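You operate a simulated robot arm through the tools that you are given. There is no shell and no other tool. Be economical: measure what you need, move in short steps, check, and stop when the job is done.

Carry out the task below with a simulated robot arm. There is one attempt and no reset: what you move stays moved.

## Task
Clamp block B in the vice, oil its nut, then tighten it.
Fine: till the paint lines meet; can and spanner go back. Set down upright: what you pick out, green oil can.

Only the result counts: the job must be done as asked and must still hold three seconds after the hand-in. Knocking over, shifting, dropping, spilling or breaking anything else fails it.

## Robot
A 5-joint arm with a two-finger parallel gripper, fixed in place. Base frame: the origin is at the foot of the arm, x ahead of it, y to its left, z up; the work surface is at about z = 0. Units: mm, rad, N and s.
With the tool pointing down near the work surface it reaches from about 260 to 600 mm from the base axis. Its first joint turns from -1.152 to 1.152 rad. The tool tilts only in the upright plane through the base axis and itself; it spins freely about its own axis. Payload 1.57 kg.
The tool frame sits at the grasp point between the pads (the TCP): z along the fingers, y along the line on which they close. The tips reach 30 mm beyond it. The gripper opens to 80 mm. The fingers are 17 mm wide and 12 mm thick; the gripper's body (40 by 82 mm) begins 80 mm behind the TCP.
Orientation is that of the tool frame in the base frame, as a unit quaternion [w, x, y, z]. With the fingers straight down and closing along the base's y, the tool's x points along the base's -x, its y along +y and its z along -z.

## Interface
- The arm moves only by the tool send_rows. Its arguments are lists of equal length, an entry for each row: "slide": the shift along the tool's x, y, z in mm, a list of three; "rotation": the turn, a rotation vector about the tool's x, y, z in rad, a list of three. In form: {"slide": [[x, y, z], ...], "rotation": [[wx, wy, wz], ...]}. A call has 1 to 20 rows; each row is the pose to reach, as a shift and turn from the pose commanded when the call began, along the tool's axes at that moment. "grip" is the gripper command, from -1 (shut) to 1 (fully open), values between in proportion, set as the call begins (left out, the last holds). Each row takes 0.2 s and may step no farther than 50 mm and 0.15 rad from the row before; otherwise, or with a gripper value out of range, the whole call is refused. A pose out of reach is approached as far as the arm can. The call stops where the force on the tool passes 40 N (or 10 N more than at its start, if that is more) or the arm is blocked; 0.2 s more then pass. The fingers move at their own pace (about 153 mm/s each) and stop on an object; they squeeze with about 21 N. The grip force told is the motor's: it shows also when the fingers shut on nothing. Time passes only in rows, and 0.2 s behind the last, so rows that repeat a pose let the fingers close. It gives the time, the measured TCP pose, the force on the tool (base axes), the opening and the grip force at its end, in the units of the frame above (readings bear some noise), with the torque about the TCP (base axes, N m) and any sound that the robot's microphone picked up.
- Cameras (640 x 400 px; columns grow to the right, rows downward): "scene" is fixed at [41.6, 390.8, 539]; the picture's right is [-0.75, -0.66, 0.00], its down [-0.30, 0.34, -0.89] and it looks along [0.59, -0.67, -0.45] (base axes); focal length 350 px, centre (320, 200). "wrist" rides on the gripper at [72, -7, -122] in the tool frame; the picture's right is [0.09, 1.00, 0.00], its down [-0.84, 0.08, -0.54] and it looks along [-0.54, 0.05, 0.84] (tool axes); focal length 238 px, centre (320, 200). There is no depth. A picture from a camera that has moved, and an enlarged one, comes with that camera's place and axes in the base frame and with its lens.
- capture(camera): a new picture of that camera. It takes no simulated time.
- close_up(camera, box): a new picture of the part [left, top, right, bottom] of that camera's present view, enlarged. It takes no simulated time.
- job_done(): hands the job in; it is judged then, once.

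Work in short steps. Places have to be worked out from the pictures, the camera data and where the tool is seen: move nearer, look again, correct. Check each grasp and each placing, and mend what went wrong. You have 120 turns and 68 pictures in all, those below and enlarged ones among them. Open the gripper and draw the arm clear of the work before you hand the job in, unless the task says otherwise; then end with one line.

The tools are called after "Call:" as a command line: name --argument value ..., lists and objects as JSON in quotes. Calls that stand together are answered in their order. send_rows: Moves the arm, as the interface text tells. Its arguments: {"type":"object","properties":{"slide":{"type":"array","items":{"type":"array","items":{"type":"number"}}},"rotation":{"type":"array","items":{"type":"array","items":{"type":"number"}}},"grip":{"type":"number"}},"required":["slide","rotation"]} The other tools are called the same way: capture (camera) takes a picture; close_up (camera, box) takes an enlarged picture of a part of a camera's view; job_done () hands the job in.

At the start:

```text
time_s: 0.0
tcp_pos: [315.9, -30.6, 409.8]
tcp_rot: [0.0, 0.001, 1.0, 0.0]
force: [-0.1, -0.5, -0.8]
ft_torque: [-0.01, 0.03, 0.01]
gripper_width: 80.2
grip_force: 0.1
```

scene: 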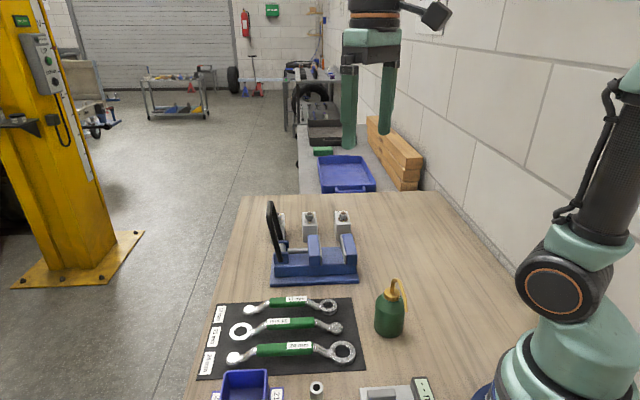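
wrist: 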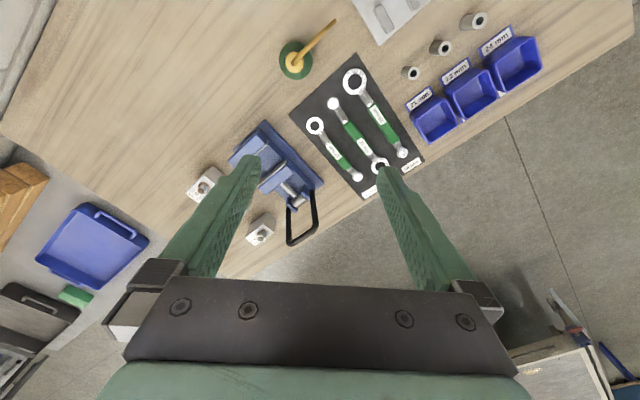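

I start by looking closer at the vice, blocks and tools in both views.

Call:
close_up --camera "scene" --box '[240, 190, 400, 290]'

Call:
close_up --camera "scene" --box '[190, 270, 430, 400]'

Call:
close_up --camera "wrist" --box '[170, 20, 430, 250]'

```text
4.00 times, centred on (320, 240) of scene
camera zoom: at [41.6, 390.8, 539.0], right [-0.75, -0.66, 0.0], down [-0.3, 0.34, -0.89], along [0.59, -0.67, -0.45], focal length 1398 px, centre (320, 40)
```

zoom: 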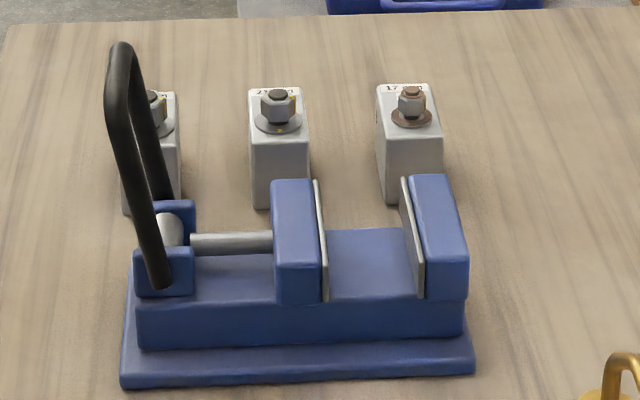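

```text
2.67 times, centred on (310, 335) of scene
camera zoom: at [41.6, 390.8, 539.0], right [-0.75, -0.66, 0.0], down [-0.3, 0.34, -0.89], along [0.59, -0.67, -0.45], focal length 932 px, centre (347, -160)
```

zoom: 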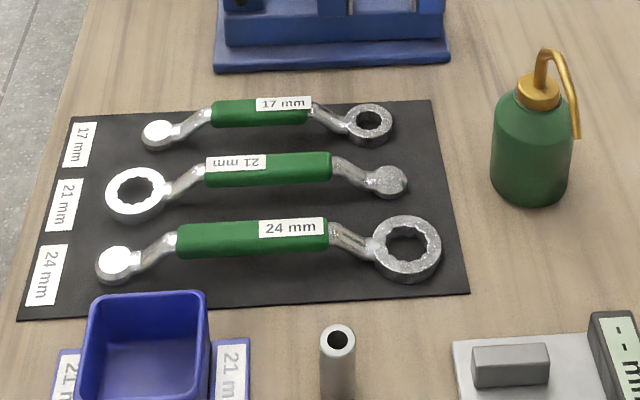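

```text
1.74 times, centred on (300, 135) of wrist
camera zoom: at [244.1, -36.9, 532.4], right [-0.09, 1.0, 0.0], down [0.84, 0.08, 0.54], along [0.54, 0.05, -0.84], focal length 414 px, centre (355, 313)
```

zoom: 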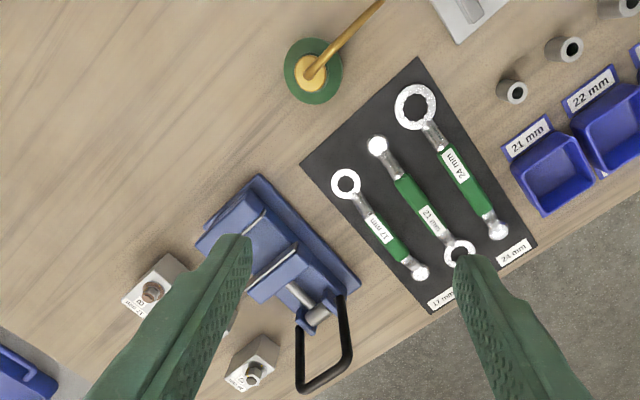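

Next I zoom in on the block labels to find which one is B.

Call:
close_up --camera "scene" --box '[265, 200, 361, 260]'

Call:
close_up --camera "wrist" --box '[180, 160, 276, 250]'

```text
6.67 times, centred on (313, 230) of scene
camera zoom: at [41.6, 390.8, 539.0], right [-0.75, -0.66, 0.0], down [-0.3, 0.34, -0.89], along [0.59, -0.67, -0.45], focal length 2330 px, centre (367, 0)
```

zoom: 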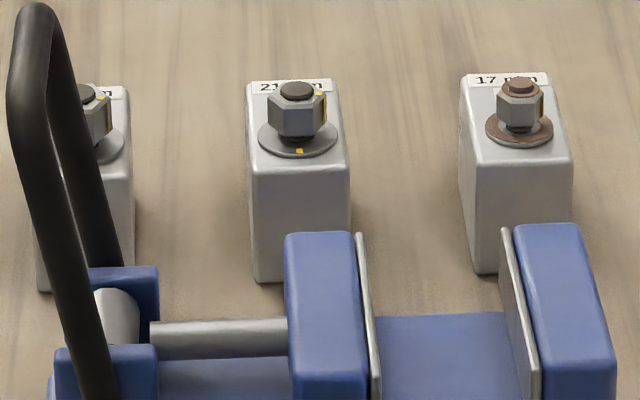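

```text
4.44 times, centred on (228, 205) of wrist
camera zoom: at [244.1, -36.9, 532.4], right [-0.09, 1.0, 0.0], down [0.84, 0.08, 0.54], along [0.54, 0.05, -0.84], focal length 1059 px, centre (729, 178)
```

zoom: 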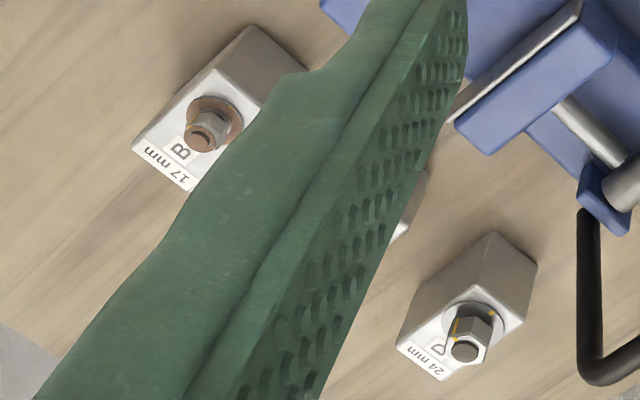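

B is the rusty 17 mm block at the right in the scene view, at roughly (525,-262). I move the open gripper above its neighbourhood, high up, to look again.

Call:
send_rows --slide '[[-22, -33, 20], [-44, -66, 40], [-66, -99, 60], [-88, -132, 80], [-110, -165, 100], [-134, -200, 120]]' --rotation '[[0, 0, 0], [0, 0, 0], [0, 0, 0], [0, 0, 0], [0, 0, 0], [0, 0, 0]]' --grip 1

Call:
capture --camera "wrist"

```text
time_s: 1.4
tcp_pos: [449.3, -230.2, 293.4]
tcp_rot: [0.0, -0.002, 1.0, 0.0]
force: [0.2, 0.3, 0.5]
ft_torque: [0.0, 0.0, 0.01]
gripper_width: 79.8
grip_force: 0.1
```

```text
60 pictures are left
camera wrist: at [376.7, -236.8, 415.3], right [-0.09, 1.0, 0.0], down [0.84, 0.08, 0.54], along [0.54, 0.05, -0.84], focal length 238 px, centre (320, 200)
```

wrist: 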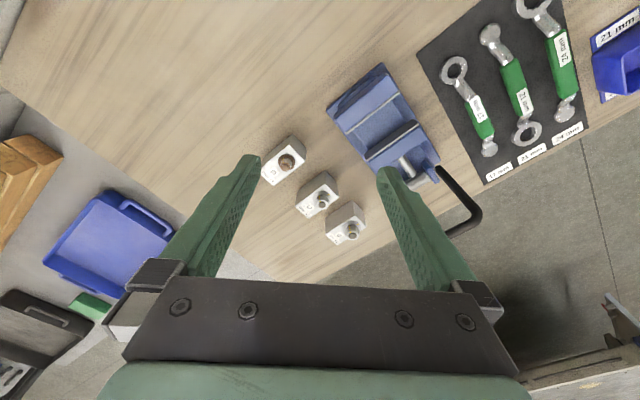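

The three blocks stand in a row, B nearest the base. I zoom in to measure its orientation and the vice's.

Call:
close_up --camera "wrist" --box '[240, 50, 480, 250]'

```text
2.00 times, centred on (360, 150) of wrist
camera zoom: at [376.7, -236.8, 415.3], right [-0.09, 1.0, 0.0], down [0.84, 0.08, 0.54], along [0.54, 0.05, -0.84], focal length 477 px, centre (240, 300)
```

zoom: 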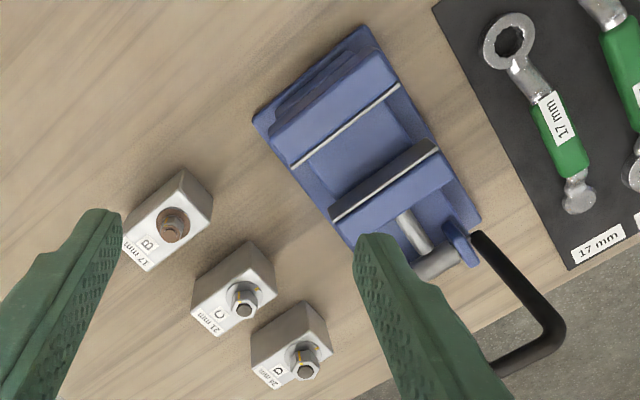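

B measures about 38 × 72 × 50 mm, with its long axis at 135° and its centre near (546,-282), and the vice axis is at 45°. I turn the gripper so it closes along the long axis and test the reach above B.

Call:
send_rows --slide '[[-16, -9, 20], [-32, -18, 40], [-48, -27, 60], [-64, -36, 80], [-80, -45, 100], [-97, -52, 123]]' --rotation '[[0, 0, -0.13], [0, 0, -0.26], [0, 0, -0.39], [0, 0, -0.52], [0, 0, -0.65], [0, 0, -0.785]]'

Call:
capture --camera "wrist"

```text
time_s: 2.8
tcp_pos: [525.8, -269.4, 160.9]
tcp_rot: [0.0, -0.384, 0.923, -0.001]
force: [-0.9, -0.5, -0.2]
ft_torque: [0.01, 0.0, -0.02]
gripper_width: 79.9
grip_force: 0.0
out of reach, approached as far as the arm can: row 5, 6
```

```text
58 pictures are left
camera wrist: at [479.2, -324.5, 283.6], right [-0.77, 0.64, 0.0], down [0.53, 0.65, 0.54], along [0.35, 0.42, -0.84], focal length 238 px, centre (320, 200)
```

wrist: 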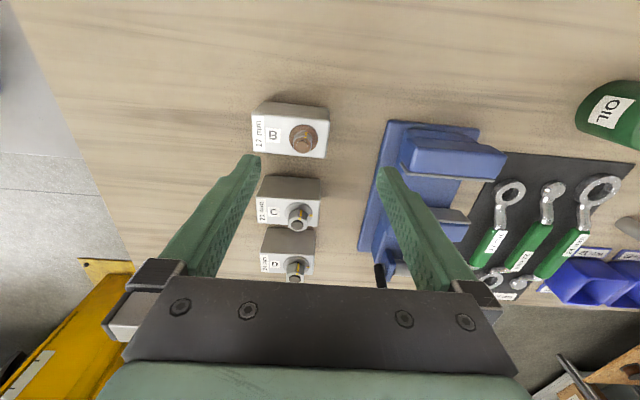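

Straight down, the reach ends at r≈591, and B sits at r≈618, so I'll grip its narrow width with a slightly tilted tool and draw it inward first. I spin the gripper so it closes along 45°, pulling back a little.

Call:
send_rows --slide '[[9, 29, 0], [9, 29, 0], [9, 29, 0], [9, 29, 0], [9, 29, 0], [9, 29, 0], [9, 29, 0], [9, 29, 0], [9, 29, 0], [9, 29, 0], [9, 29, 0]]' --rotation '[[0, 0, 0.143], [0, 0, 0.286], [0, 0, 0.428], [0, 0, 0.571], [0, 0, 0.714], [0, 0, 0.857], [0, 0, 1.0], [0, 0, 1.142], [0, 0, 1.285], [0, 0, 1.428], [0, 0, 1.571]]'

Call:
capture --camera "wrist"

```text
time_s: 5.2
tcp_pos: [497.1, -256.8, 163.1]
tcp_rot: [0.0, 0.385, 0.923, 0.0]
force: [-0.3, 0.4, -0.8]
ft_torque: [0.01, 0.0, 0.01]
gripper_width: 80.2
grip_force: 0.0
```

```text
57 pictures are left
camera wrist: at [441.9, -210.2, 283.8], right [0.64, 0.77, 0.0], down [0.65, -0.54, 0.54], along [0.42, -0.35, -0.84], focal length 238 px, centre (320, 200)
```

wrist: 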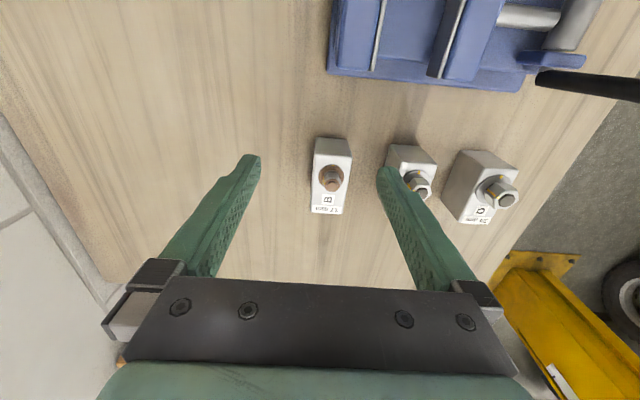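

B's top centre solves to (549,-285,50). I tilt the tool 0.2 rad outward and move above a point on B 15 mm inward of its centre.

Call:
send_rows --slide '[[-10, 4, 12], [-20, 8, 25], [-31, 12, 40], [-42.4, 17, 55]]' --rotation '[[-0.03, -0.0954, 0], [-0.06, -0.191, 0], [-0.06, -0.191, 0], [-0.06, -0.191, 0]]'

Call:
capture --camera "wrist"

```text
time_s: 6.2
tcp_pos: [539.3, -274.3, 107.7]
tcp_rot: [0.099, 0.38, 0.919, -0.008]
force: [-0.5, 0.6, -0.3]
ft_torque: [0.01, -0.01, 0.01]
gripper_width: 79.7
grip_force: 0.1
```

```text
56 pictures are left
camera wrist: at [464.0, -217.7, 212.5], right [0.63, 0.77, 0.04], down [0.54, -0.48, 0.69], along [0.56, -0.42, -0.72], focal length 238 px, centre (320, 200)
```

wrist: 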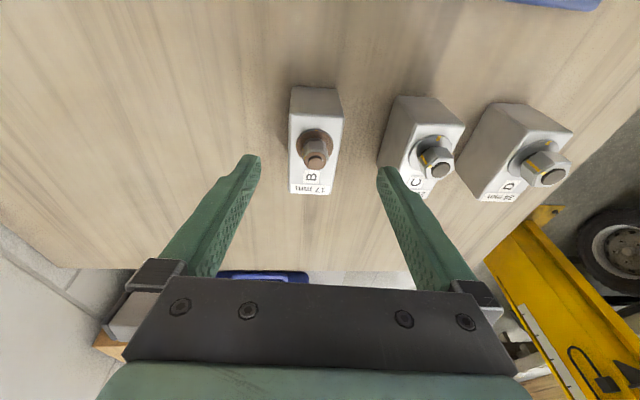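

The tool is reachable and laterally centred on B (projection 187.4 against 187.5). I descend to z≈46.

Call:
send_rows --slide '[[2.9, -0.9, 15], [5.8, -1.9, 30], [8.7, -2.8, 45], [11.7, -3.75, 60.6]]' --rotation '[[0, 0, 0], [0, 0, 0], [0, 0, 0], [0, 0, 0]]'

Call:
capture --camera "wrist"

```text
time_s: 7.2
tcp_pos: [538.8, -273.6, 45.3]
tcp_rot: [0.099, 0.38, 0.92, -0.007]
force: [0.3, -1.2, 0.9]
ft_torque: [-0.02, -0.03, 0.02]
gripper_width: 79.8
grip_force: 0.0
```

```text
55 pictures are left
camera wrist: at [463.7, -217.1, 149.5], right [0.63, 0.77, 0.04], down [0.54, -0.48, 0.69], along [0.56, -0.42, -0.72], focal length 238 px, centre (320, 200)
```

wrist: 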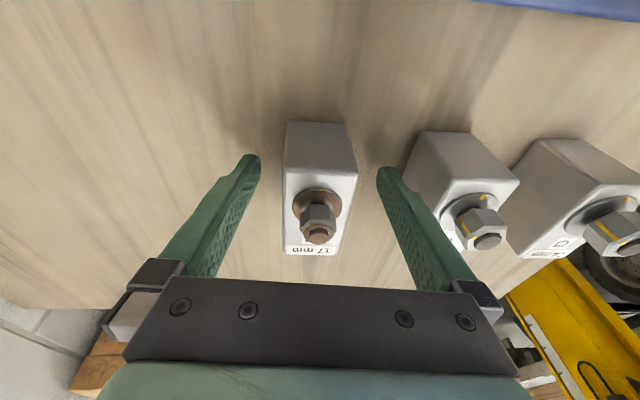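

The fingers straddle B with clearance on both sides, so I close the gripper.

Call:
send_rows --slide '[[0, 0, 0], [0, 0, 0], [0, 0, 0]]' --rotation '[[0, 0, 0], [0, 0, 0], [0, 0, 0]]' --grip -1

```text
time_s: 8.0
tcp_pos: [540.1, -274.7, 45.0]
tcp_rot: [0.099, 0.381, 0.919, -0.008]
force: [-0.3, -2.9, 0.0]
ft_torque: [-0.14, 0.07, -0.02]
gripper_width: 40.0
grip_force: 21.0
```

B is held at 40 mm. I lift it about 6 mm and swing it inward, turning with the base so it stays upright.

Call:
send_rows --slide '[[-0.6, 0.2, -3], [-1.1, 0.36, -5.9], [9.5, -18.3, -9], [20, -36.7, -12.2], [30.5, -55.2, -15.3], [40.6, -73.7, -18.5], [40.6, -73.7, -18.5]]' --rotation '[[0, 0, 0], [0, 0, 0], [0.005, -0.0016, 0.0258], [0.0099, -0.0032, 0.0515], [0.0149, -0.0048, 0.0773], [0.0198, -0.0064, 0.1031], [0.0198, -0.0064, 0.1031]]'

Call:
capture --camera "wrist"

Call:
close_up --camera "scene" --box '[260, 170, 420, 290]'

```text
time_s: 9.6
tcp_pos: [457.5, -294.9, 50.7]
tcp_rot: [0.099, 0.429, 0.898, -0.013]
force: [0.0, -0.3, -3.4]
ft_torque: [0.06, 0.09, 0.0]
gripper_width: 39.8
grip_force: 20.3
```

```text
54 pictures are left
camera wrist: at [387.3, -231.7, 156.6], right [0.71, 0.7, 0.04], down [0.48, -0.53, 0.69], along [0.51, -0.47, -0.72], focal length 238 px, centre (320, 200)
```

wrist: 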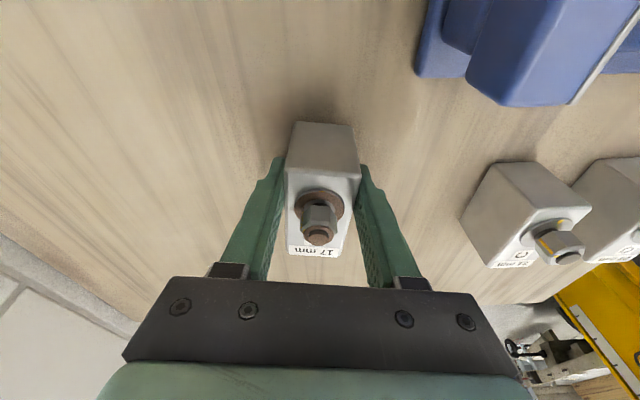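

```text
3.33 times, centred on (340, 230) of scene
camera zoom: at [41.6, 390.8, 539.0], right [-0.75, -0.66, 0.0], down [-0.3, 0.34, -0.89], along [0.59, -0.67, -0.45], focal length 1165 px, centre (253, 100)
```

zoom: 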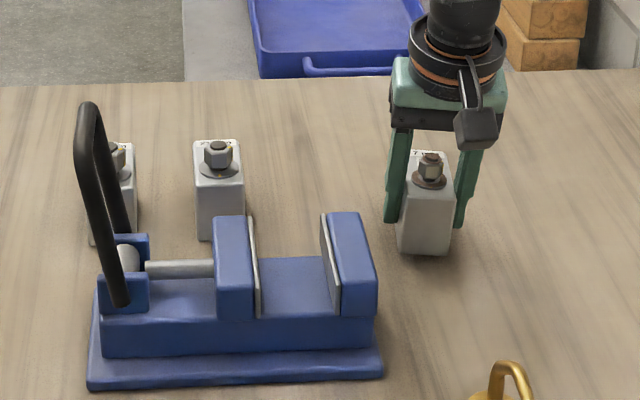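

B (about 0.35 kg) is held upright. I lower it the 6 mm onto the table.

Call:
send_rows --slide '[[0.57, -0.18, 2.95], [0.95, -0.3, 4.9], [1.13, -0.37, 5.9], [1.13, -0.37, 5.9]]' --rotation '[[0, 0, 0], [0, 0, 0], [0, 0, 0], [0, 0, 0]]'

```text
time_s: 10.6
tcp_pos: [457.6, -296.6, 45.3]
tcp_rot: [0.099, 0.428, 0.898, -0.012]
force: [0.0, 0.2, -3.3]
ft_torque: [0.02, 0.05, -0.02]
gripper_width: 40.0
grip_force: 21.3
```

The load is still carried, so I lower slightly more.

Call:
send_rows --slide '[[0.1, -0.03, 0.5], [0.19, -0.06, 1.0], [0.28, -0.09, 1.5]]' --rotation '[[0, 0, 0], [0, 0, 0], [0, 0, 0]]'

```text
time_s: 11.4
tcp_pos: [457.4, -296.5, 44.5]
tcp_rot: [0.099, 0.429, 0.898, -0.013]
force: [-4.1, 2.9, 6.3]
ft_torque: [0.18, 0.41, -0.05]
gripper_width: 39.6
grip_force: 20.9
```

Contact is felt (+6 N). I open the gripper and rise along the tool axis.

Call:
send_rows --slide '[[0, 0, 0], [0, 0, 0]]' --rotation '[[0, 0, 0], [0, 0, 0]]' --grip 1

Call:
send_rows --slide '[[0, 0, -30], [0, 0, -60], [0, 0, -90], [0, 0, -120]]' --rotation '[[0, 0, 0], [0, 0, 0], [0, 0, 0], [0, 0, 0]]'

Call:
capture --camera "wrist"

```text
time_s: 12.0
tcp_pos: [456.8, -296.2, 43.3]
tcp_rot: [0.099, 0.429, 0.898, -0.013]
force: [0.6, 0.7, -0.2]
ft_torque: [-0.02, -0.02, 0.0]
gripper_width: 80.0
grip_force: 0.2
```

```text
time_s: 13.0
tcp_pos: [436.7, -283.9, 161.6]
tcp_rot: [0.099, 0.429, 0.898, -0.013]
force: [0.0, -0.8, -0.2]
ft_torque: [0.03, 0.0, 0.01]
gripper_width: 80.1
grip_force: 0.0
```

```text
52 pictures are left
camera wrist: at [366.7, -219.4, 268.2], right [0.71, 0.7, 0.04], down [0.48, -0.53, 0.69], along [0.51, -0.47, -0.72], focal length 238 px, centre (320, 200)
```

wrist: 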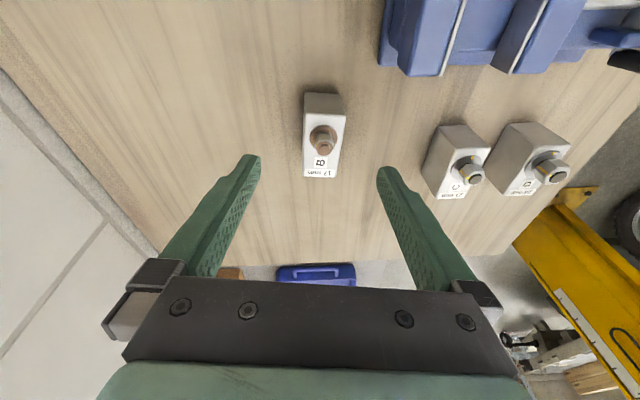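

B stands upright at about (469,-307). I straighten the tool, then spin it 90° for the end grip.

Call:
send_rows --slide '[[0, 0, 0], [0, 0, 0]]' --rotation '[[0.03, 0.0954, 0], [0.06, 0.191, 0]]'

Call:
send_rows --slide '[[0, 0, 0], [0, 0, 0], [0, 0, 0], [0, 0, 0], [0, 0, 0], [0, 0, 0], [0, 0, 0], [0, 0, 0], [0, 0, 0], [0, 0, 0], [0, 0, 0]]' --rotation '[[0, 0, -0.143], [0, 0, -0.286], [0, 0, -0.428], [0, 0, -0.571], [0, 0, -0.714], [0, 0, -0.857], [0, 0, -1.0], [0, 0, -1.142], [0, 0, -1.285], [0, 0, -1.428], [0, 0, -1.571]]'

Call:
capture --camera "wrist"

```text
time_s: 13.6
tcp_pos: [437.9, -283.6, 162.0]
tcp_rot: [-0.001, 0.431, 0.902, 0.0]
force: [0.4, 0.7, 0.0]
ft_torque: [0.02, -0.02, -0.02]
gripper_width: 80.2
grip_force: 0.0
```

```text
time_s: 16.0
tcp_pos: [437.5, -284.4, 163.0]
tcp_rot: [0.0, -0.335, 0.942, 0.0]
force: [0.3, 0.2, -0.3]
ft_torque: [-0.03, -0.01, -0.03]
gripper_width: 80.1
grip_force: 0.0
```

```text
51 pictures are left
camera wrist: at [385.7, -334.6, 283.6], right [-0.7, 0.71, 0.0], down [0.6, 0.59, 0.54], along [0.39, 0.38, -0.84], focal length 238 px, centre (320, 200)
```

wrist: 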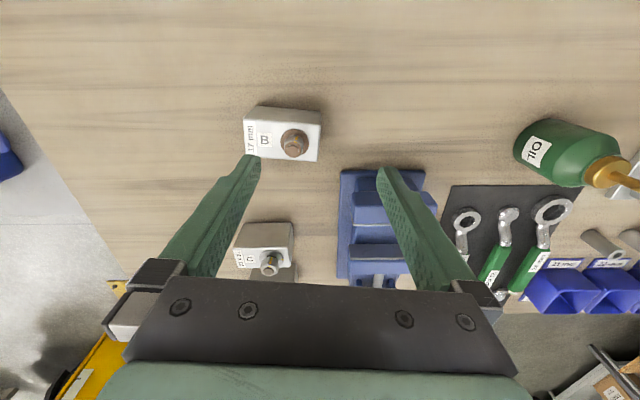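

I zoom in on B for its exact centre and yaw.

Call:
close_up --camera "wrist" --box '[230, 90, 340, 170]'

```text
5.00 times, centred on (285, 130) of wrist
camera zoom: at [385.7, -334.6, 283.6], right [-0.7, 0.71, 0.0], down [0.6, 0.59, 0.54], along [0.39, 0.38, -0.84], focal length 1192 px, centre (495, 550)
```

zoom: 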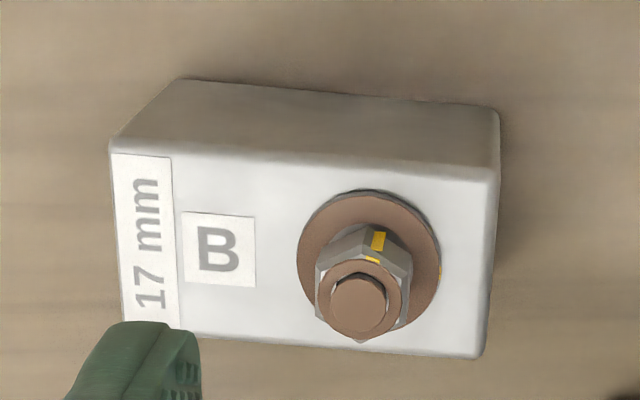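

B's centre is about (470,-306). Before choosing the grip, I check how high the vice jaws stand above the bed.

Call:
close_up --camera "scene" --box '[264, 228, 364, 290]'

```text
6.40 times, centred on (314, 259) of scene
camera zoom: at [41.6, 390.8, 539.0], right [-0.75, -0.66, 0.0], down [-0.3, 0.34, -0.89], along [0.59, -0.67, -0.45], focal length 2237 px, centre (358, -178)
```

zoom: 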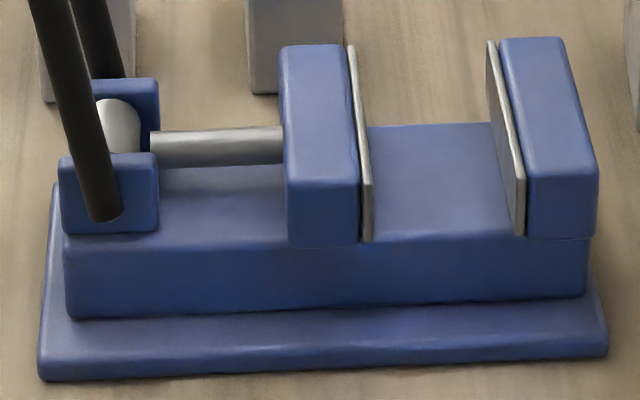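

The jaws stand only about 24 mm above a bed at z≈33, so B will protrude about 26 mm. A fingertip grip on the narrow width, clear of the jaws, is best, so I spin back to closing along 39.5° over B's centre.

Call:
send_rows --slide '[[-3, -9, 0], [-6, -18, 0], [-9, -28, 0], [-12.2, -37.3, 0], [-12.2, -37.3, 0], [-12.2, -37.3, 0], [-12.2, -37.3, 0], [-12.2, -37.3, 0], [-12.2, -37.3, 0], [-12.2, -37.3, 0], [-12.2, -37.3, 0]]' --rotation '[[0, 0, 0.142], [0, 0, 0.284], [0, 0, 0.426], [0, 0, 0.568], [0, 0, 0.71], [0, 0, 0.852], [0, 0, 0.994], [0, 0, 1.136], [0, 0, 1.278], [0, 0, 1.42], [0, 0, 1.564]]'

Call:
close_up --camera "wrist" --box '[220, 60, 420, 210]'

```text
time_s: 18.4
tcp_pos: [471.1, -306.1, 161.9]
tcp_rot: [0.0, 0.43, 0.903, -0.001]
force: [0.1, -0.8, 0.2]
ft_torque: [0.0, 0.03, 0.0]
gripper_width: 79.7
grip_force: 0.0
```

```text
2.67 times, centred on (320, 135) of wrist
camera zoom: at [419.2, -253.7, 283.6], right [0.71, 0.7, 0.0], down [0.59, -0.6, 0.54], along [0.38, -0.39, -0.84], focal length 636 px, centre (320, 373)
```

zoom: 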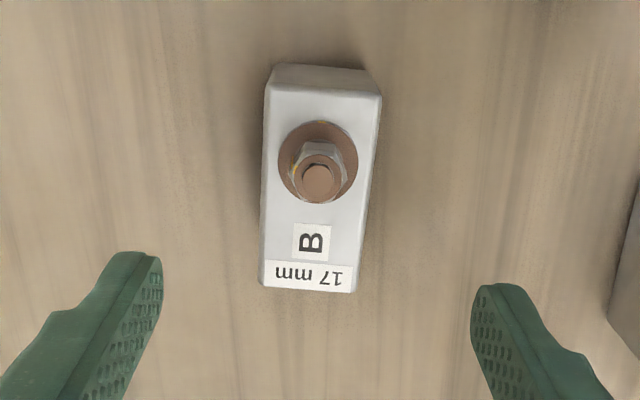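

It's aligned. I descend to TCP z=62 (tips 18 mm below B's top) and then close.

Call:
send_rows --slide '[[1, 0, 30], [2, 0, 60], [2, 0, 85], [2, 0, 100]]' --rotation '[[0, 0, 0], [0, 0, 0], [0, 0, 0], [0, 0, 0]]'

Call:
send_rows --slide '[[0, 0, 0], [0, 0, 0], [0, 0, 0]]' --rotation '[[0, 0, 0], [0, 0, 0], [0, 0, 0]]' --grip -1

Call:
send_rows --slide '[[0, 0, -30], [0, 0, -60], [0, 0, -90]]' --rotation '[[0, 0, 0], [0, 0, 0], [0, 0, 0]]'

Call:
capture --camera "wrist"

```text
time_s: 19.4
tcp_pos: [471.3, -302.7, 61.5]
tcp_rot: [0.0, 0.427, 0.904, 0.001]
force: [-0.5, 0.4, -0.5]
ft_torque: [0.03, -0.02, 0.0]
gripper_width: 79.6
grip_force: 0.0
```

```text
time_s: 20.2
tcp_pos: [471.0, -303.9, 62.2]
tcp_rot: [-0.001, 0.427, 0.904, 0.0]
force: [-0.2, -1.3, -0.5]
ft_torque: [-0.06, -0.09, -0.02]
gripper_width: 39.8
grip_force: 21.1
```

```text
time_s: 21.0
tcp_pos: [471.3, -302.1, 150.3]
tcp_rot: [0.0, 0.427, 0.904, 0.0]
force: [-0.1, 0.2, -4.7]
ft_torque: [0.0, -0.01, 0.0]
gripper_width: 39.8
grip_force: 21.0
```

```text
47 pictures are left
camera wrist: at [419.4, -250.6, 272.4], right [0.71, 0.7, 0.0], down [0.59, -0.6, 0.54], along [0.38, -0.39, -0.84], focal length 238 px, centre (320, 200)
```

wrist: 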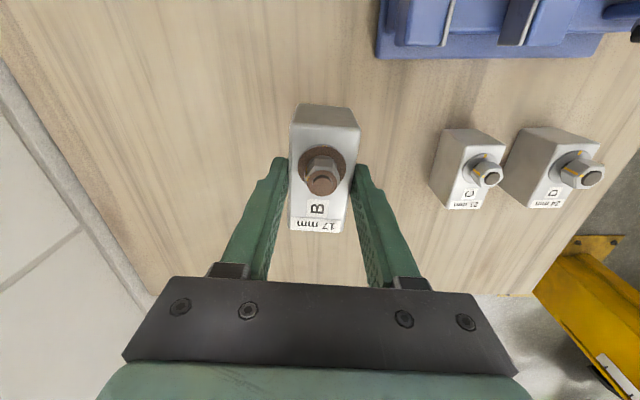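

B is held firmly and its bottom is at z≈88. I carry it halfway to the vice and look again for exact jaw positions.

Call:
send_rows --slide '[[22, 18, 0], [44, 36, 0], [66, 54, 0]]' --rotation '[[0, 0, -0.03], [0, 0, -0.06], [0, 0, -0.085]]'

Call:
capture --camera "wrist"

```text
time_s: 21.8
tcp_pos: [471.0, -218.3, 149.1]
tcp_rot: [-0.001, 0.388, 0.922, 0.0]
force: [0.2, -0.4, -4.1]
ft_torque: [-0.02, 0.01, -0.01]
gripper_width: 39.5
grip_force: 21.1
```

```text
46 pictures are left
camera wrist: at [415.9, -172.1, 271.6], right [0.65, 0.76, 0.0], down [0.64, -0.55, 0.54], along [0.41, -0.35, -0.84], focal length 238 px, centre (320, 200)
```

wrist: 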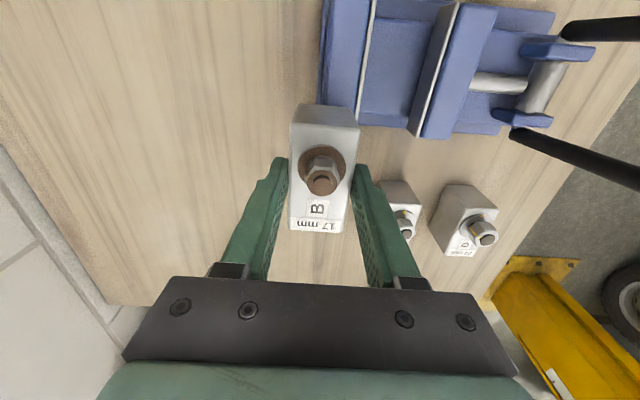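

The jaw pads are at projections of about 214 and 268 along the vice axis, so B's target is TCP (470,-135). I move above it and check.

Call:
send_rows --slide '[[20, 19, 0], [40, 38.5, 0], [60.2, 57.7, 0], [60.2, 57.7, 10]]' --rotation '[[0, 0, 0], [0, 0, 0], [0, 0, 0], [0, 0, 0]]'

Call:
capture --camera "wrist"

Call:
close_up --camera "scene" --box '[250, 170, 390, 290]'

```text
time_s: 22.8
tcp_pos: [468.7, -136.2, 140.9]
tcp_rot: [0.0, 0.39, 0.921, 0.0]
force: [0.5, 0.4, -4.1]
ft_torque: [0.0, 0.03, 0.0]
gripper_width: 39.7
grip_force: 21.2
```

```text
45 pictures are left
camera wrist: at [414.1, -88.9, 262.9], right [0.65, 0.76, 0.0], down [0.64, -0.55, 0.54], along [0.41, -0.35, -0.84], focal length 238 px, centre (320, 200)
```

wrist: 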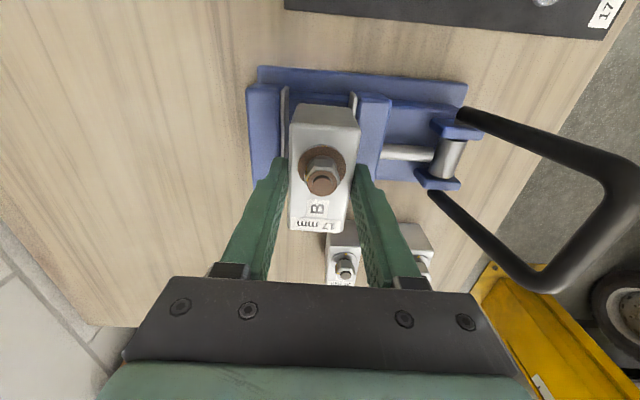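

```text
3.33 times, centred on (320, 230) of scene
camera zoom: at [41.6, 390.8, 539.0], right [-0.75, -0.66, 0.0], down [-0.3, 0.34, -0.89], along [0.59, -0.67, -0.45], focal length 1165 px, centre (320, 100)
```

zoom: 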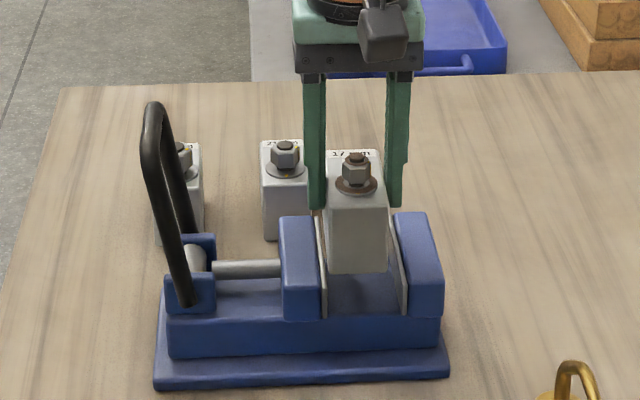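

B is centred over the gap, give or take 2 mm. I lower it toward the bed.

Call:
send_rows --slide '[[0, -1.5, 10], [0, -1.5, 20], [0, -1.5, 30], [0, -1.5, 38]]' --rotation '[[0, 0, 0], [0, 0, 0], [0, 0, 0], [0, 0, 0]]'

Call:
close_up --camera "scene" --box '[270, 200, 380, 290]'

```text
time_s: 23.8
tcp_pos: [466.8, -136.6, 107.1]
tcp_rot: [0.0, 0.388, 0.922, 0.0]
force: [-13.6, 2.6, 25.8]
ft_torque: [-0.17, 0.65, -0.01]
gripper_width: 39.8
grip_force: 21.6
```

```text
4.44 times, centred on (325, 245) of scene
camera zoom: at [41.5, 390.9, 538.9], right [-0.75, -0.66, 0.0], down [-0.3, 0.34, -0.89], along [0.59, -0.67, -0.45], focal length 1553 px, centre (298, 0)
```

zoom: 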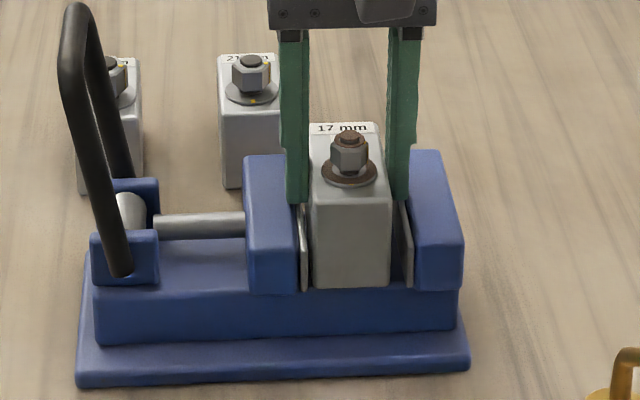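

B looks seated on the bed (the bed is at about z≈45). I relax the downward push by 3 mm and read the force again.

Call:
send_rows --slide '[[0, 0, -1.5], [0, 0, -3]]' --rotation '[[0, 0, 0], [0, 0, 0]]'

```text
time_s: 24.4
tcp_pos: [465.9, -137.4, 106.6]
tcp_rot: [0.002, 0.39, 0.921, 0.0]
force: [-5.5, -16.5, 16.1]
ft_torque: [-0.9, 0.69, 0.24]
gripper_width: 39.6
grip_force: 21.1
```

There's still side force, so I raise a little more.

Call:
send_rows --slide '[[0, 0, -2], [0, 0, -4]]' --rotation '[[0, 0, 0], [0, 0, 0]]'

Call:
capture --camera "wrist"

```text
time_s: 25.0
tcp_pos: [467.2, -135.2, 110.1]
tcp_rot: [-0.001, 0.389, 0.921, -0.001]
force: [-0.2, -0.4, -4.6]
ft_torque: [0.0, 0.02, -0.02]
gripper_width: 39.6
grip_force: 20.7
```

```text
42 pictures are left
camera wrist: at [411.9, -87.9, 231.9], right [0.65, 0.76, 0.0], down [0.64, -0.54, 0.54], along [0.41, -0.35, -0.84], focal length 238 px, centre (320, 200)
```

wrist: 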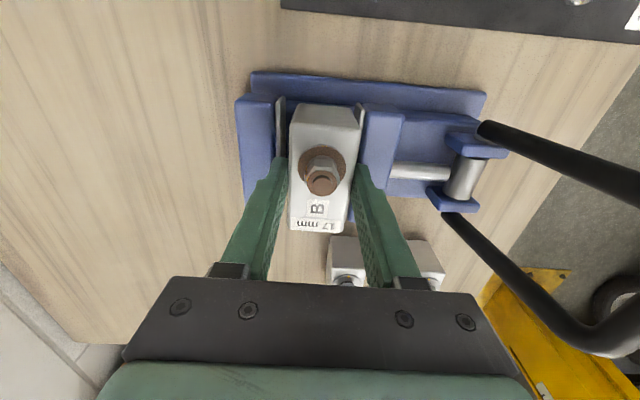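

B hangs free at z=110 and touches the bed near 107.5. I shift 2 mm toward the fixed jaw, lower gently to contact, then release.

Call:
send_rows --slide '[[0, -2, 0], [0, -2, 1.5], [0, -2, 2.7], [0, -2, 2.7]]' --rotation '[[0, 0, 0], [0, 0, 0], [0, 0, 0], [0, 0, 0]]'

```text
time_s: 26.0
tcp_pos: [464.9, -137.3, 108.3]
tcp_rot: [0.0, 0.388, 0.922, 0.0]
force: [0.1, 0.0, -3.4]
ft_torque: [0.01, -0.03, 0.02]
gripper_width: 39.6
grip_force: 21.4
```

Call:
send_rows --slide '[[0, 0, 0.6], [0, 0, 1.2]]' --rotation '[[0, 0, 0], [0, 0, 0]]'

```text
time_s: 26.6
tcp_pos: [464.9, -137.4, 107.0]
tcp_rot: [0.0, 0.388, 0.922, 0.0]
force: [-1.6, 1.4, -0.7]
ft_torque: [0.05, 0.04, 0.0]
gripper_width: 39.7
grip_force: 21.2
```

It's just touching. I open the gripper to about 60 mm and rise.

Call:
send_rows --slide '[[0, 0, 0], [0, 0, 0]]' --rotation '[[0, 0, 0], [0, 0, 0]]' --grip 0.5

Call:
send_rows --slide '[[0, 0, -30], [0, 0, -70], [0, 0, -110], [0, 0, -150]]' --rotation '[[0, 0, 0], [0, 0, 0], [0, 0, 0], [0, 0, 0]]'

Call:
capture --camera "wrist"

Call:
close_up --camera "scene" --box '[250, 190, 390, 290]'

```text
time_s: 27.2
tcp_pos: [465.3, -138.3, 106.9]
tcp_rot: [0.0, 0.388, 0.922, 0.0]
force: [-0.2, -0.9, 0.6]
ft_torque: [-0.06, 0.02, 0.01]
gripper_width: 59.9
grip_force: 0.0
```

```text
time_s: 28.2
tcp_pos: [463.0, -136.0, 255.8]
tcp_rot: [-0.001, 0.389, 0.921, 0.0]
force: [-1.1, 0.4, -0.5]
ft_torque: [0.0, 0.02, 0.04]
gripper_width: 60.1
grip_force: 0.0
```

```text
41 pictures are left
camera wrist: at [408.4, -89.5, 377.3], right [0.65, 0.76, 0.0], down [0.64, -0.55, 0.54], along [0.41, -0.35, -0.84], focal length 238 px, centre (320, 200)
```

wrist: 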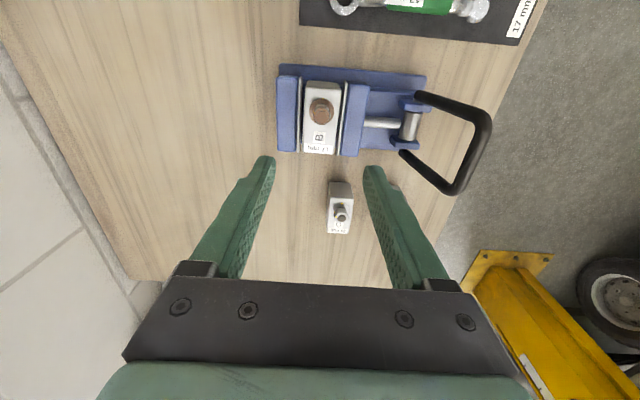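

```text
4.00 times, centred on (320, 240) of scene
camera zoom: at [41.6, 390.8, 539.0], right [-0.75, -0.66, 0.0], down [-0.3, 0.34, -0.89], along [0.59, -0.67, -0.45], focal length 1398 px, centre (320, 40)
```

zoom: 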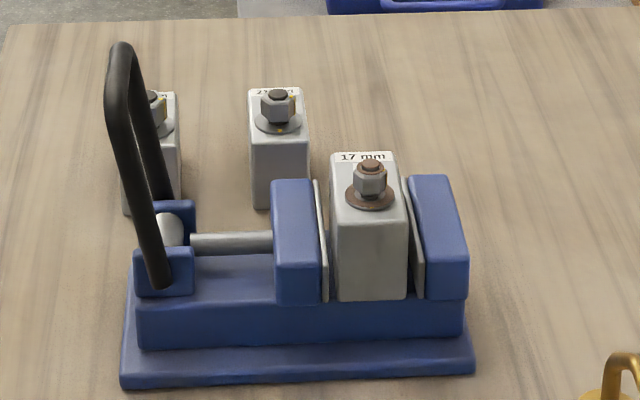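

B stands well in the vice. The lever is a bail with its bar at about (563,-38,178) and its pivot 20 mm inward near z=70, so it should swing outward and down. I move the closed fingers inside the bar, up high, spinning 90° so both fingers would push.

Call:
send_rows --slide '[[0, 12, 0], [0, 24, 0], [0, 36, 0], [0, 48, 0], [0, 60, 0], [0, 72, 0], [0, 84, 0], [0, 96, 0], [1, 108, 0], [1, 114, 0], [1, 114, 0]]' --rotation '[[0, 0, -0.143], [0, 0, -0.286], [0, 0, -0.428], [0, 0, -0.571], [0, 0, -0.714], [0, 0, -0.857], [0, 0, -1.0], [0, 0, -1.142], [0, 0, -1.285], [0, 0, -1.428], [0, 0, -1.571]]' --grip -1

Call:
capture --camera "wrist"

Call:
capture --camera "scene"

```text
time_s: 30.6
tcp_pos: [544.4, -56.0, 258.0]
tcp_rot: [0.0, -0.378, 0.926, 0.0]
force: [0.6, 0.1, -0.7]
ft_torque: [0.0, 0.0, 0.0]
gripper_width: 0.0
grip_force: 21.2
```

```text
39 pictures are left
camera wrist: at [498.5, -111.5, 378.5], right [-0.76, 0.65, 0.0], down [0.54, 0.64, 0.54], along [0.35, 0.41, -0.84], focal length 238 px, centre (320, 200)
```

wrist: 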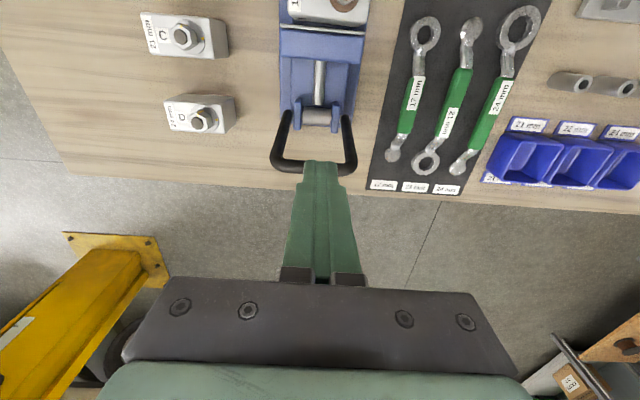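

```text
38 pictures are left
```

scene: 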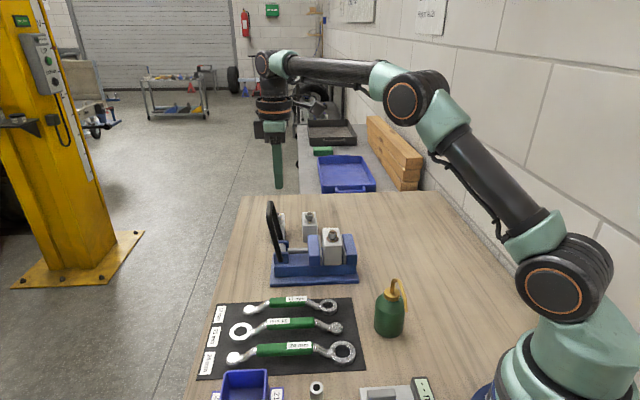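

The bail bar is at projection ~370, with the fingers inside it at ~350. I lower until the tips are just below bar height.

Call:
send_rows --slide '[[3, 4, 20], [3, 4, 40], [3, 4, 63]]' --rotation '[[0, 0, 0], [0, 0, 0], [0, 0, 0]]'

Call:
close_up --camera "scene" --box '[220, 140, 380, 290]'

```text
time_s: 31.4
tcp_pos: [542.6, -56.5, 194.8]
tcp_rot: [0.0, -0.377, 0.926, -0.001]
force: [-0.1, -0.1, 0.5]
ft_torque: [-0.02, -0.02, -0.02]
gripper_width: 0.0
grip_force: 20.8
```

```text
2.67 times, centred on (300, 215) of scene
camera zoom: at [41.6, 390.8, 539.0], right [-0.75, -0.66, 0.0], down [-0.3, 0.34, -0.89], along [0.59, -0.67, -0.45], focal length 932 px, centre (373, 160)
```

zoom: 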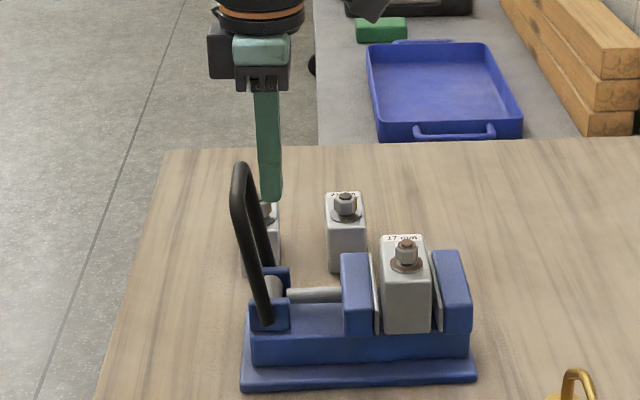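

The finger is inside the bail. I push outward along the vice axis in small steps and watch the force.

Call:
send_rows --slide '[[-8, 0, 0], [-16, 0, 1], [-24, 0, 3], [-32, 0, 6]]' --rotation '[[0, 0, 0], [0, 0, 0], [0, 0, 0], [0, 0, 0]]'

Call:
close_up --camera "scene" --box '[220, 140, 380, 290]'

```text
time_s: 32.4
tcp_pos: [564.3, -33.0, 188.1]
tcp_rot: [0.001, -0.377, 0.926, 0.0]
force: [-0.7, -2.1, 0.3]
ft_torque: [-0.1, 0.01, 0.0]
gripper_width: 0.0
grip_force: 21.2
```

```text
2.67 times, centred on (300, 215) of scene
camera zoom: at [41.6, 390.8, 539.0], right [-0.75, -0.66, 0.0], down [-0.3, 0.34, -0.89], along [0.59, -0.67, -0.45], focal length 932 px, centre (373, 160)
```

zoom: 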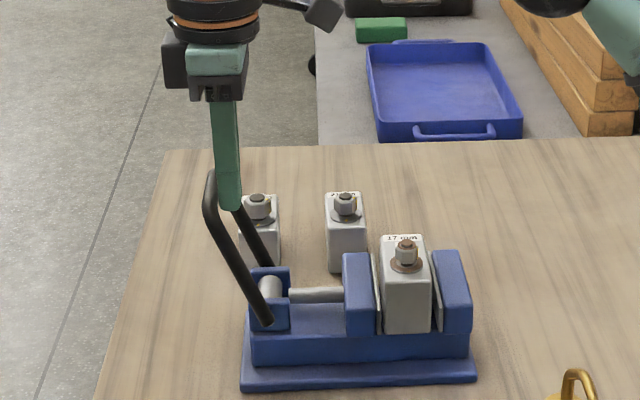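

The lever follows with low force and the jaw advances. I continue along the arc.

Call:
send_rows --slide '[[-8, 0, 3], [-16, 0, 7], [-23, 0, 11], [-29, 0, 16], [-35, 0, 22]]' --rotation '[[0, 0, 0], [0, 0, 0], [0, 0, 0], [0, 0, 0], [0, 0, 0]]'

Call:
close_up --camera "scene" --box '[220, 140, 380, 290]'

```text
time_s: 33.6
tcp_pos: [588.6, -8.2, 166.0]
tcp_rot: [-0.001, -0.377, 0.926, 0.001]
force: [-0.8, -1.4, -0.1]
ft_torque: [-0.04, -0.02, 0.01]
gripper_width: 0.0
grip_force: 20.9
```

```text
2.67 times, centred on (300, 215) of scene
camera zoom: at [41.6, 390.8, 539.0], right [-0.75, -0.66, 0.0], down [-0.3, 0.34, -0.89], along [0.59, -0.67, -0.45], focal length 932 px, centre (373, 160)
```

zoom: 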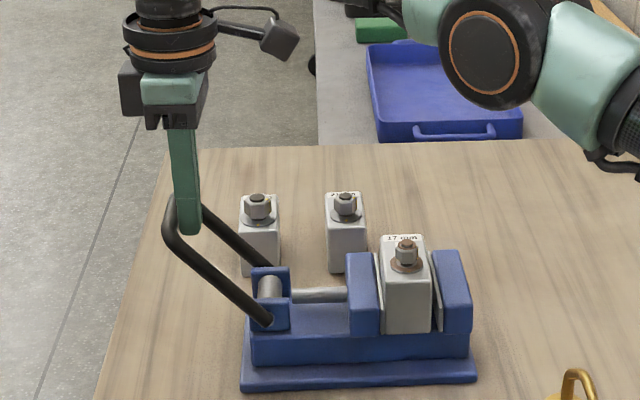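

The lever is at about 50° and stays put. I lift 25 mm and tilt the tool 0.35 rad outward so I can push the bar down from above.

Call:
send_rows --slide '[[4, 0, -12], [4, 0, -27], [4, 0, -27], [4, 0, -27], [4, 0, -27]]' --rotation '[[0, 0, 0], [0, 0, 0], [0.084, -0.085, 0], [0.168, -0.17, 0], [0.245, -0.2485, 0]]'

Call:
capture --camera "wrist"

```text
time_s: 34.8
tcp_pos: [586.6, -13.9, 192.8]
tcp_rot: [0.16, -0.371, 0.912, -0.069]
force: [-0.4, 0.5, -0.3]
ft_torque: [-0.04, -0.02, -0.02]
gripper_width: 0.2
grip_force: 21.1
```

```text
34 pictures are left
camera wrist: at [499.8, -66.4, 291.1], right [-0.71, 0.65, -0.27], down [0.33, 0.64, 0.69], along [0.62, 0.41, -0.67], focal length 238 px, centre (320, 200)
```

wrist: 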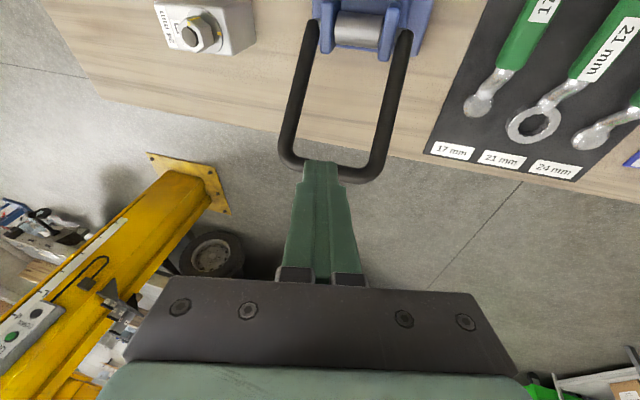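

The bar is just ahead of the tip. I step over it and press down along its arc to about 70°.

Call:
send_rows --slide '[[-9.5, 8.9, 7.1], [-13.4, 12.4, 21], [-17.3, 15.9, 36.1], [-19.6, 18.1, 45], [-21.9, 20.3, 54.2]]' --rotation '[[0, 0, 0], [0, 0, 0], [0, 0, 0], [0, 0, 0], [0, 0, 0]]'

Call:
close_up --camera "scene" --box '[220, 160, 380, 290]'

```text
time_s: 36.0
tcp_pos: [607.5, 17.5, 140.5]
tcp_rot: [0.161, -0.371, 0.912, -0.061]
force: [-0.1, -1.1, 2.2]
ft_torque: [-0.02, -0.02, -0.03]
gripper_width: 0.2
grip_force: 20.6
```

```text
3.08 times, centred on (300, 225) of scene
camera zoom: at [41.6, 390.8, 539.0], right [-0.75, -0.66, 0.0], down [-0.3, 0.34, -0.89], along [0.59, -0.67, -0.45], focal length 1075 px, centre (382, 123)
```

zoom: 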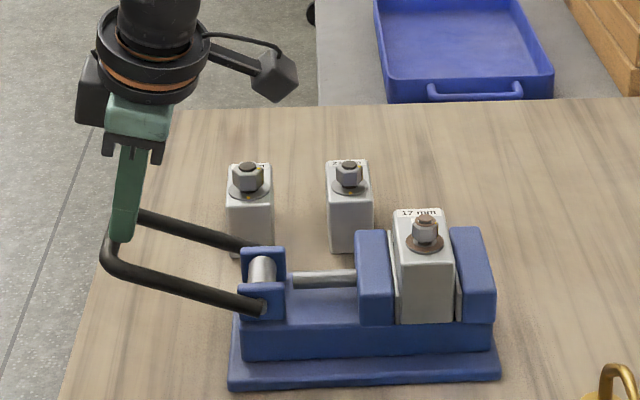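

It's at about 70° and the jaw is nearly at the block. I keep pressing down until the force rises.

Call:
send_rows --slide '[[-0.8, 2.3, 9], [-1.5, 4.6, 18.3], [-0.5, 6.6, 26], [0.5, 8.6, 33.8]]' --rotation '[[0, 0, 0], [0, 0, 0], [0, 0, 0], [0, 0, 0]]'

Call:
close_up --camera "scene" --box '[220, 160, 380, 290]'

```text
time_s: 37.0
tcp_pos: [613.0, 23.6, 114.9]
tcp_rot: [0.165, -0.373, 0.911, -0.06]
force: [-24.0, -3.5, 27.2]
ft_torque: [0.21, 0.6, 0.24]
gripper_width: 0.1
grip_force: 21.3
stopped in row 4: the force on the tool passed its limit at 44 N (the readings are from after the stop); the commanded pose is now the measured one
```

```text
3.08 times, centred on (300, 225) of scene
camera zoom: at [41.4, 390.8, 539.0], right [-0.75, -0.66, 0.0], down [-0.3, 0.34, -0.89], along [0.59, -0.67, -0.45], focal length 1075 px, centre (382, 123)
```

zoom: 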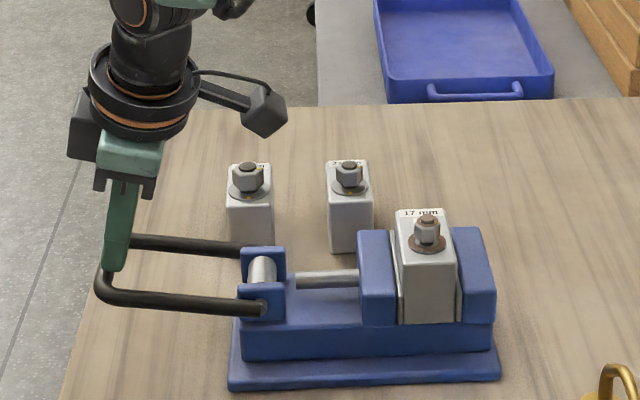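

44 N was reached with the lever nearly horizontal. I push purely downward a bit more to see whether it's at its end.

Call:
send_rows --slide '[[1.5, 1.2, 3], [3.2, 2.4, 6], [4.2, 3.4, 10]]' --rotation '[[0, 0, 0], [0, 0, 0], [0, 0, 0]]'

Call:
close_up --camera "scene" --box '[220, 190, 370, 290]'

```text
time_s: 37.5
tcp_pos: [614.1, 24.3, 115.1]
tcp_rot: [0.167, -0.373, 0.911, -0.061]
force: [-25.9, -3.2, 28.0]
ft_torque: [0.16, 0.59, 0.26]
gripper_width: 0.0
grip_force: 21.1
stopped in row 2: the force on the tool passed its limit at 47 N (the readings are from after the stop); the commanded pose is now the measured one
```

```text
4.00 times, centred on (295, 240) of scene
camera zoom: at [41.4, 390.8, 539.0], right [-0.75, -0.66, 0.0], down [-0.3, 0.34, -0.89], along [0.59, -0.67, -0.45], focal length 1398 px, centre (420, 40)
```

zoom: 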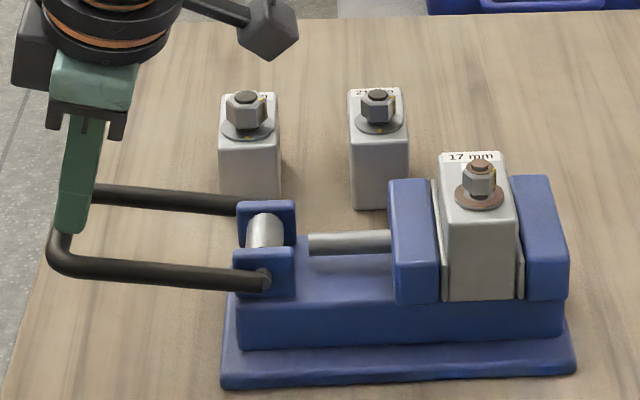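

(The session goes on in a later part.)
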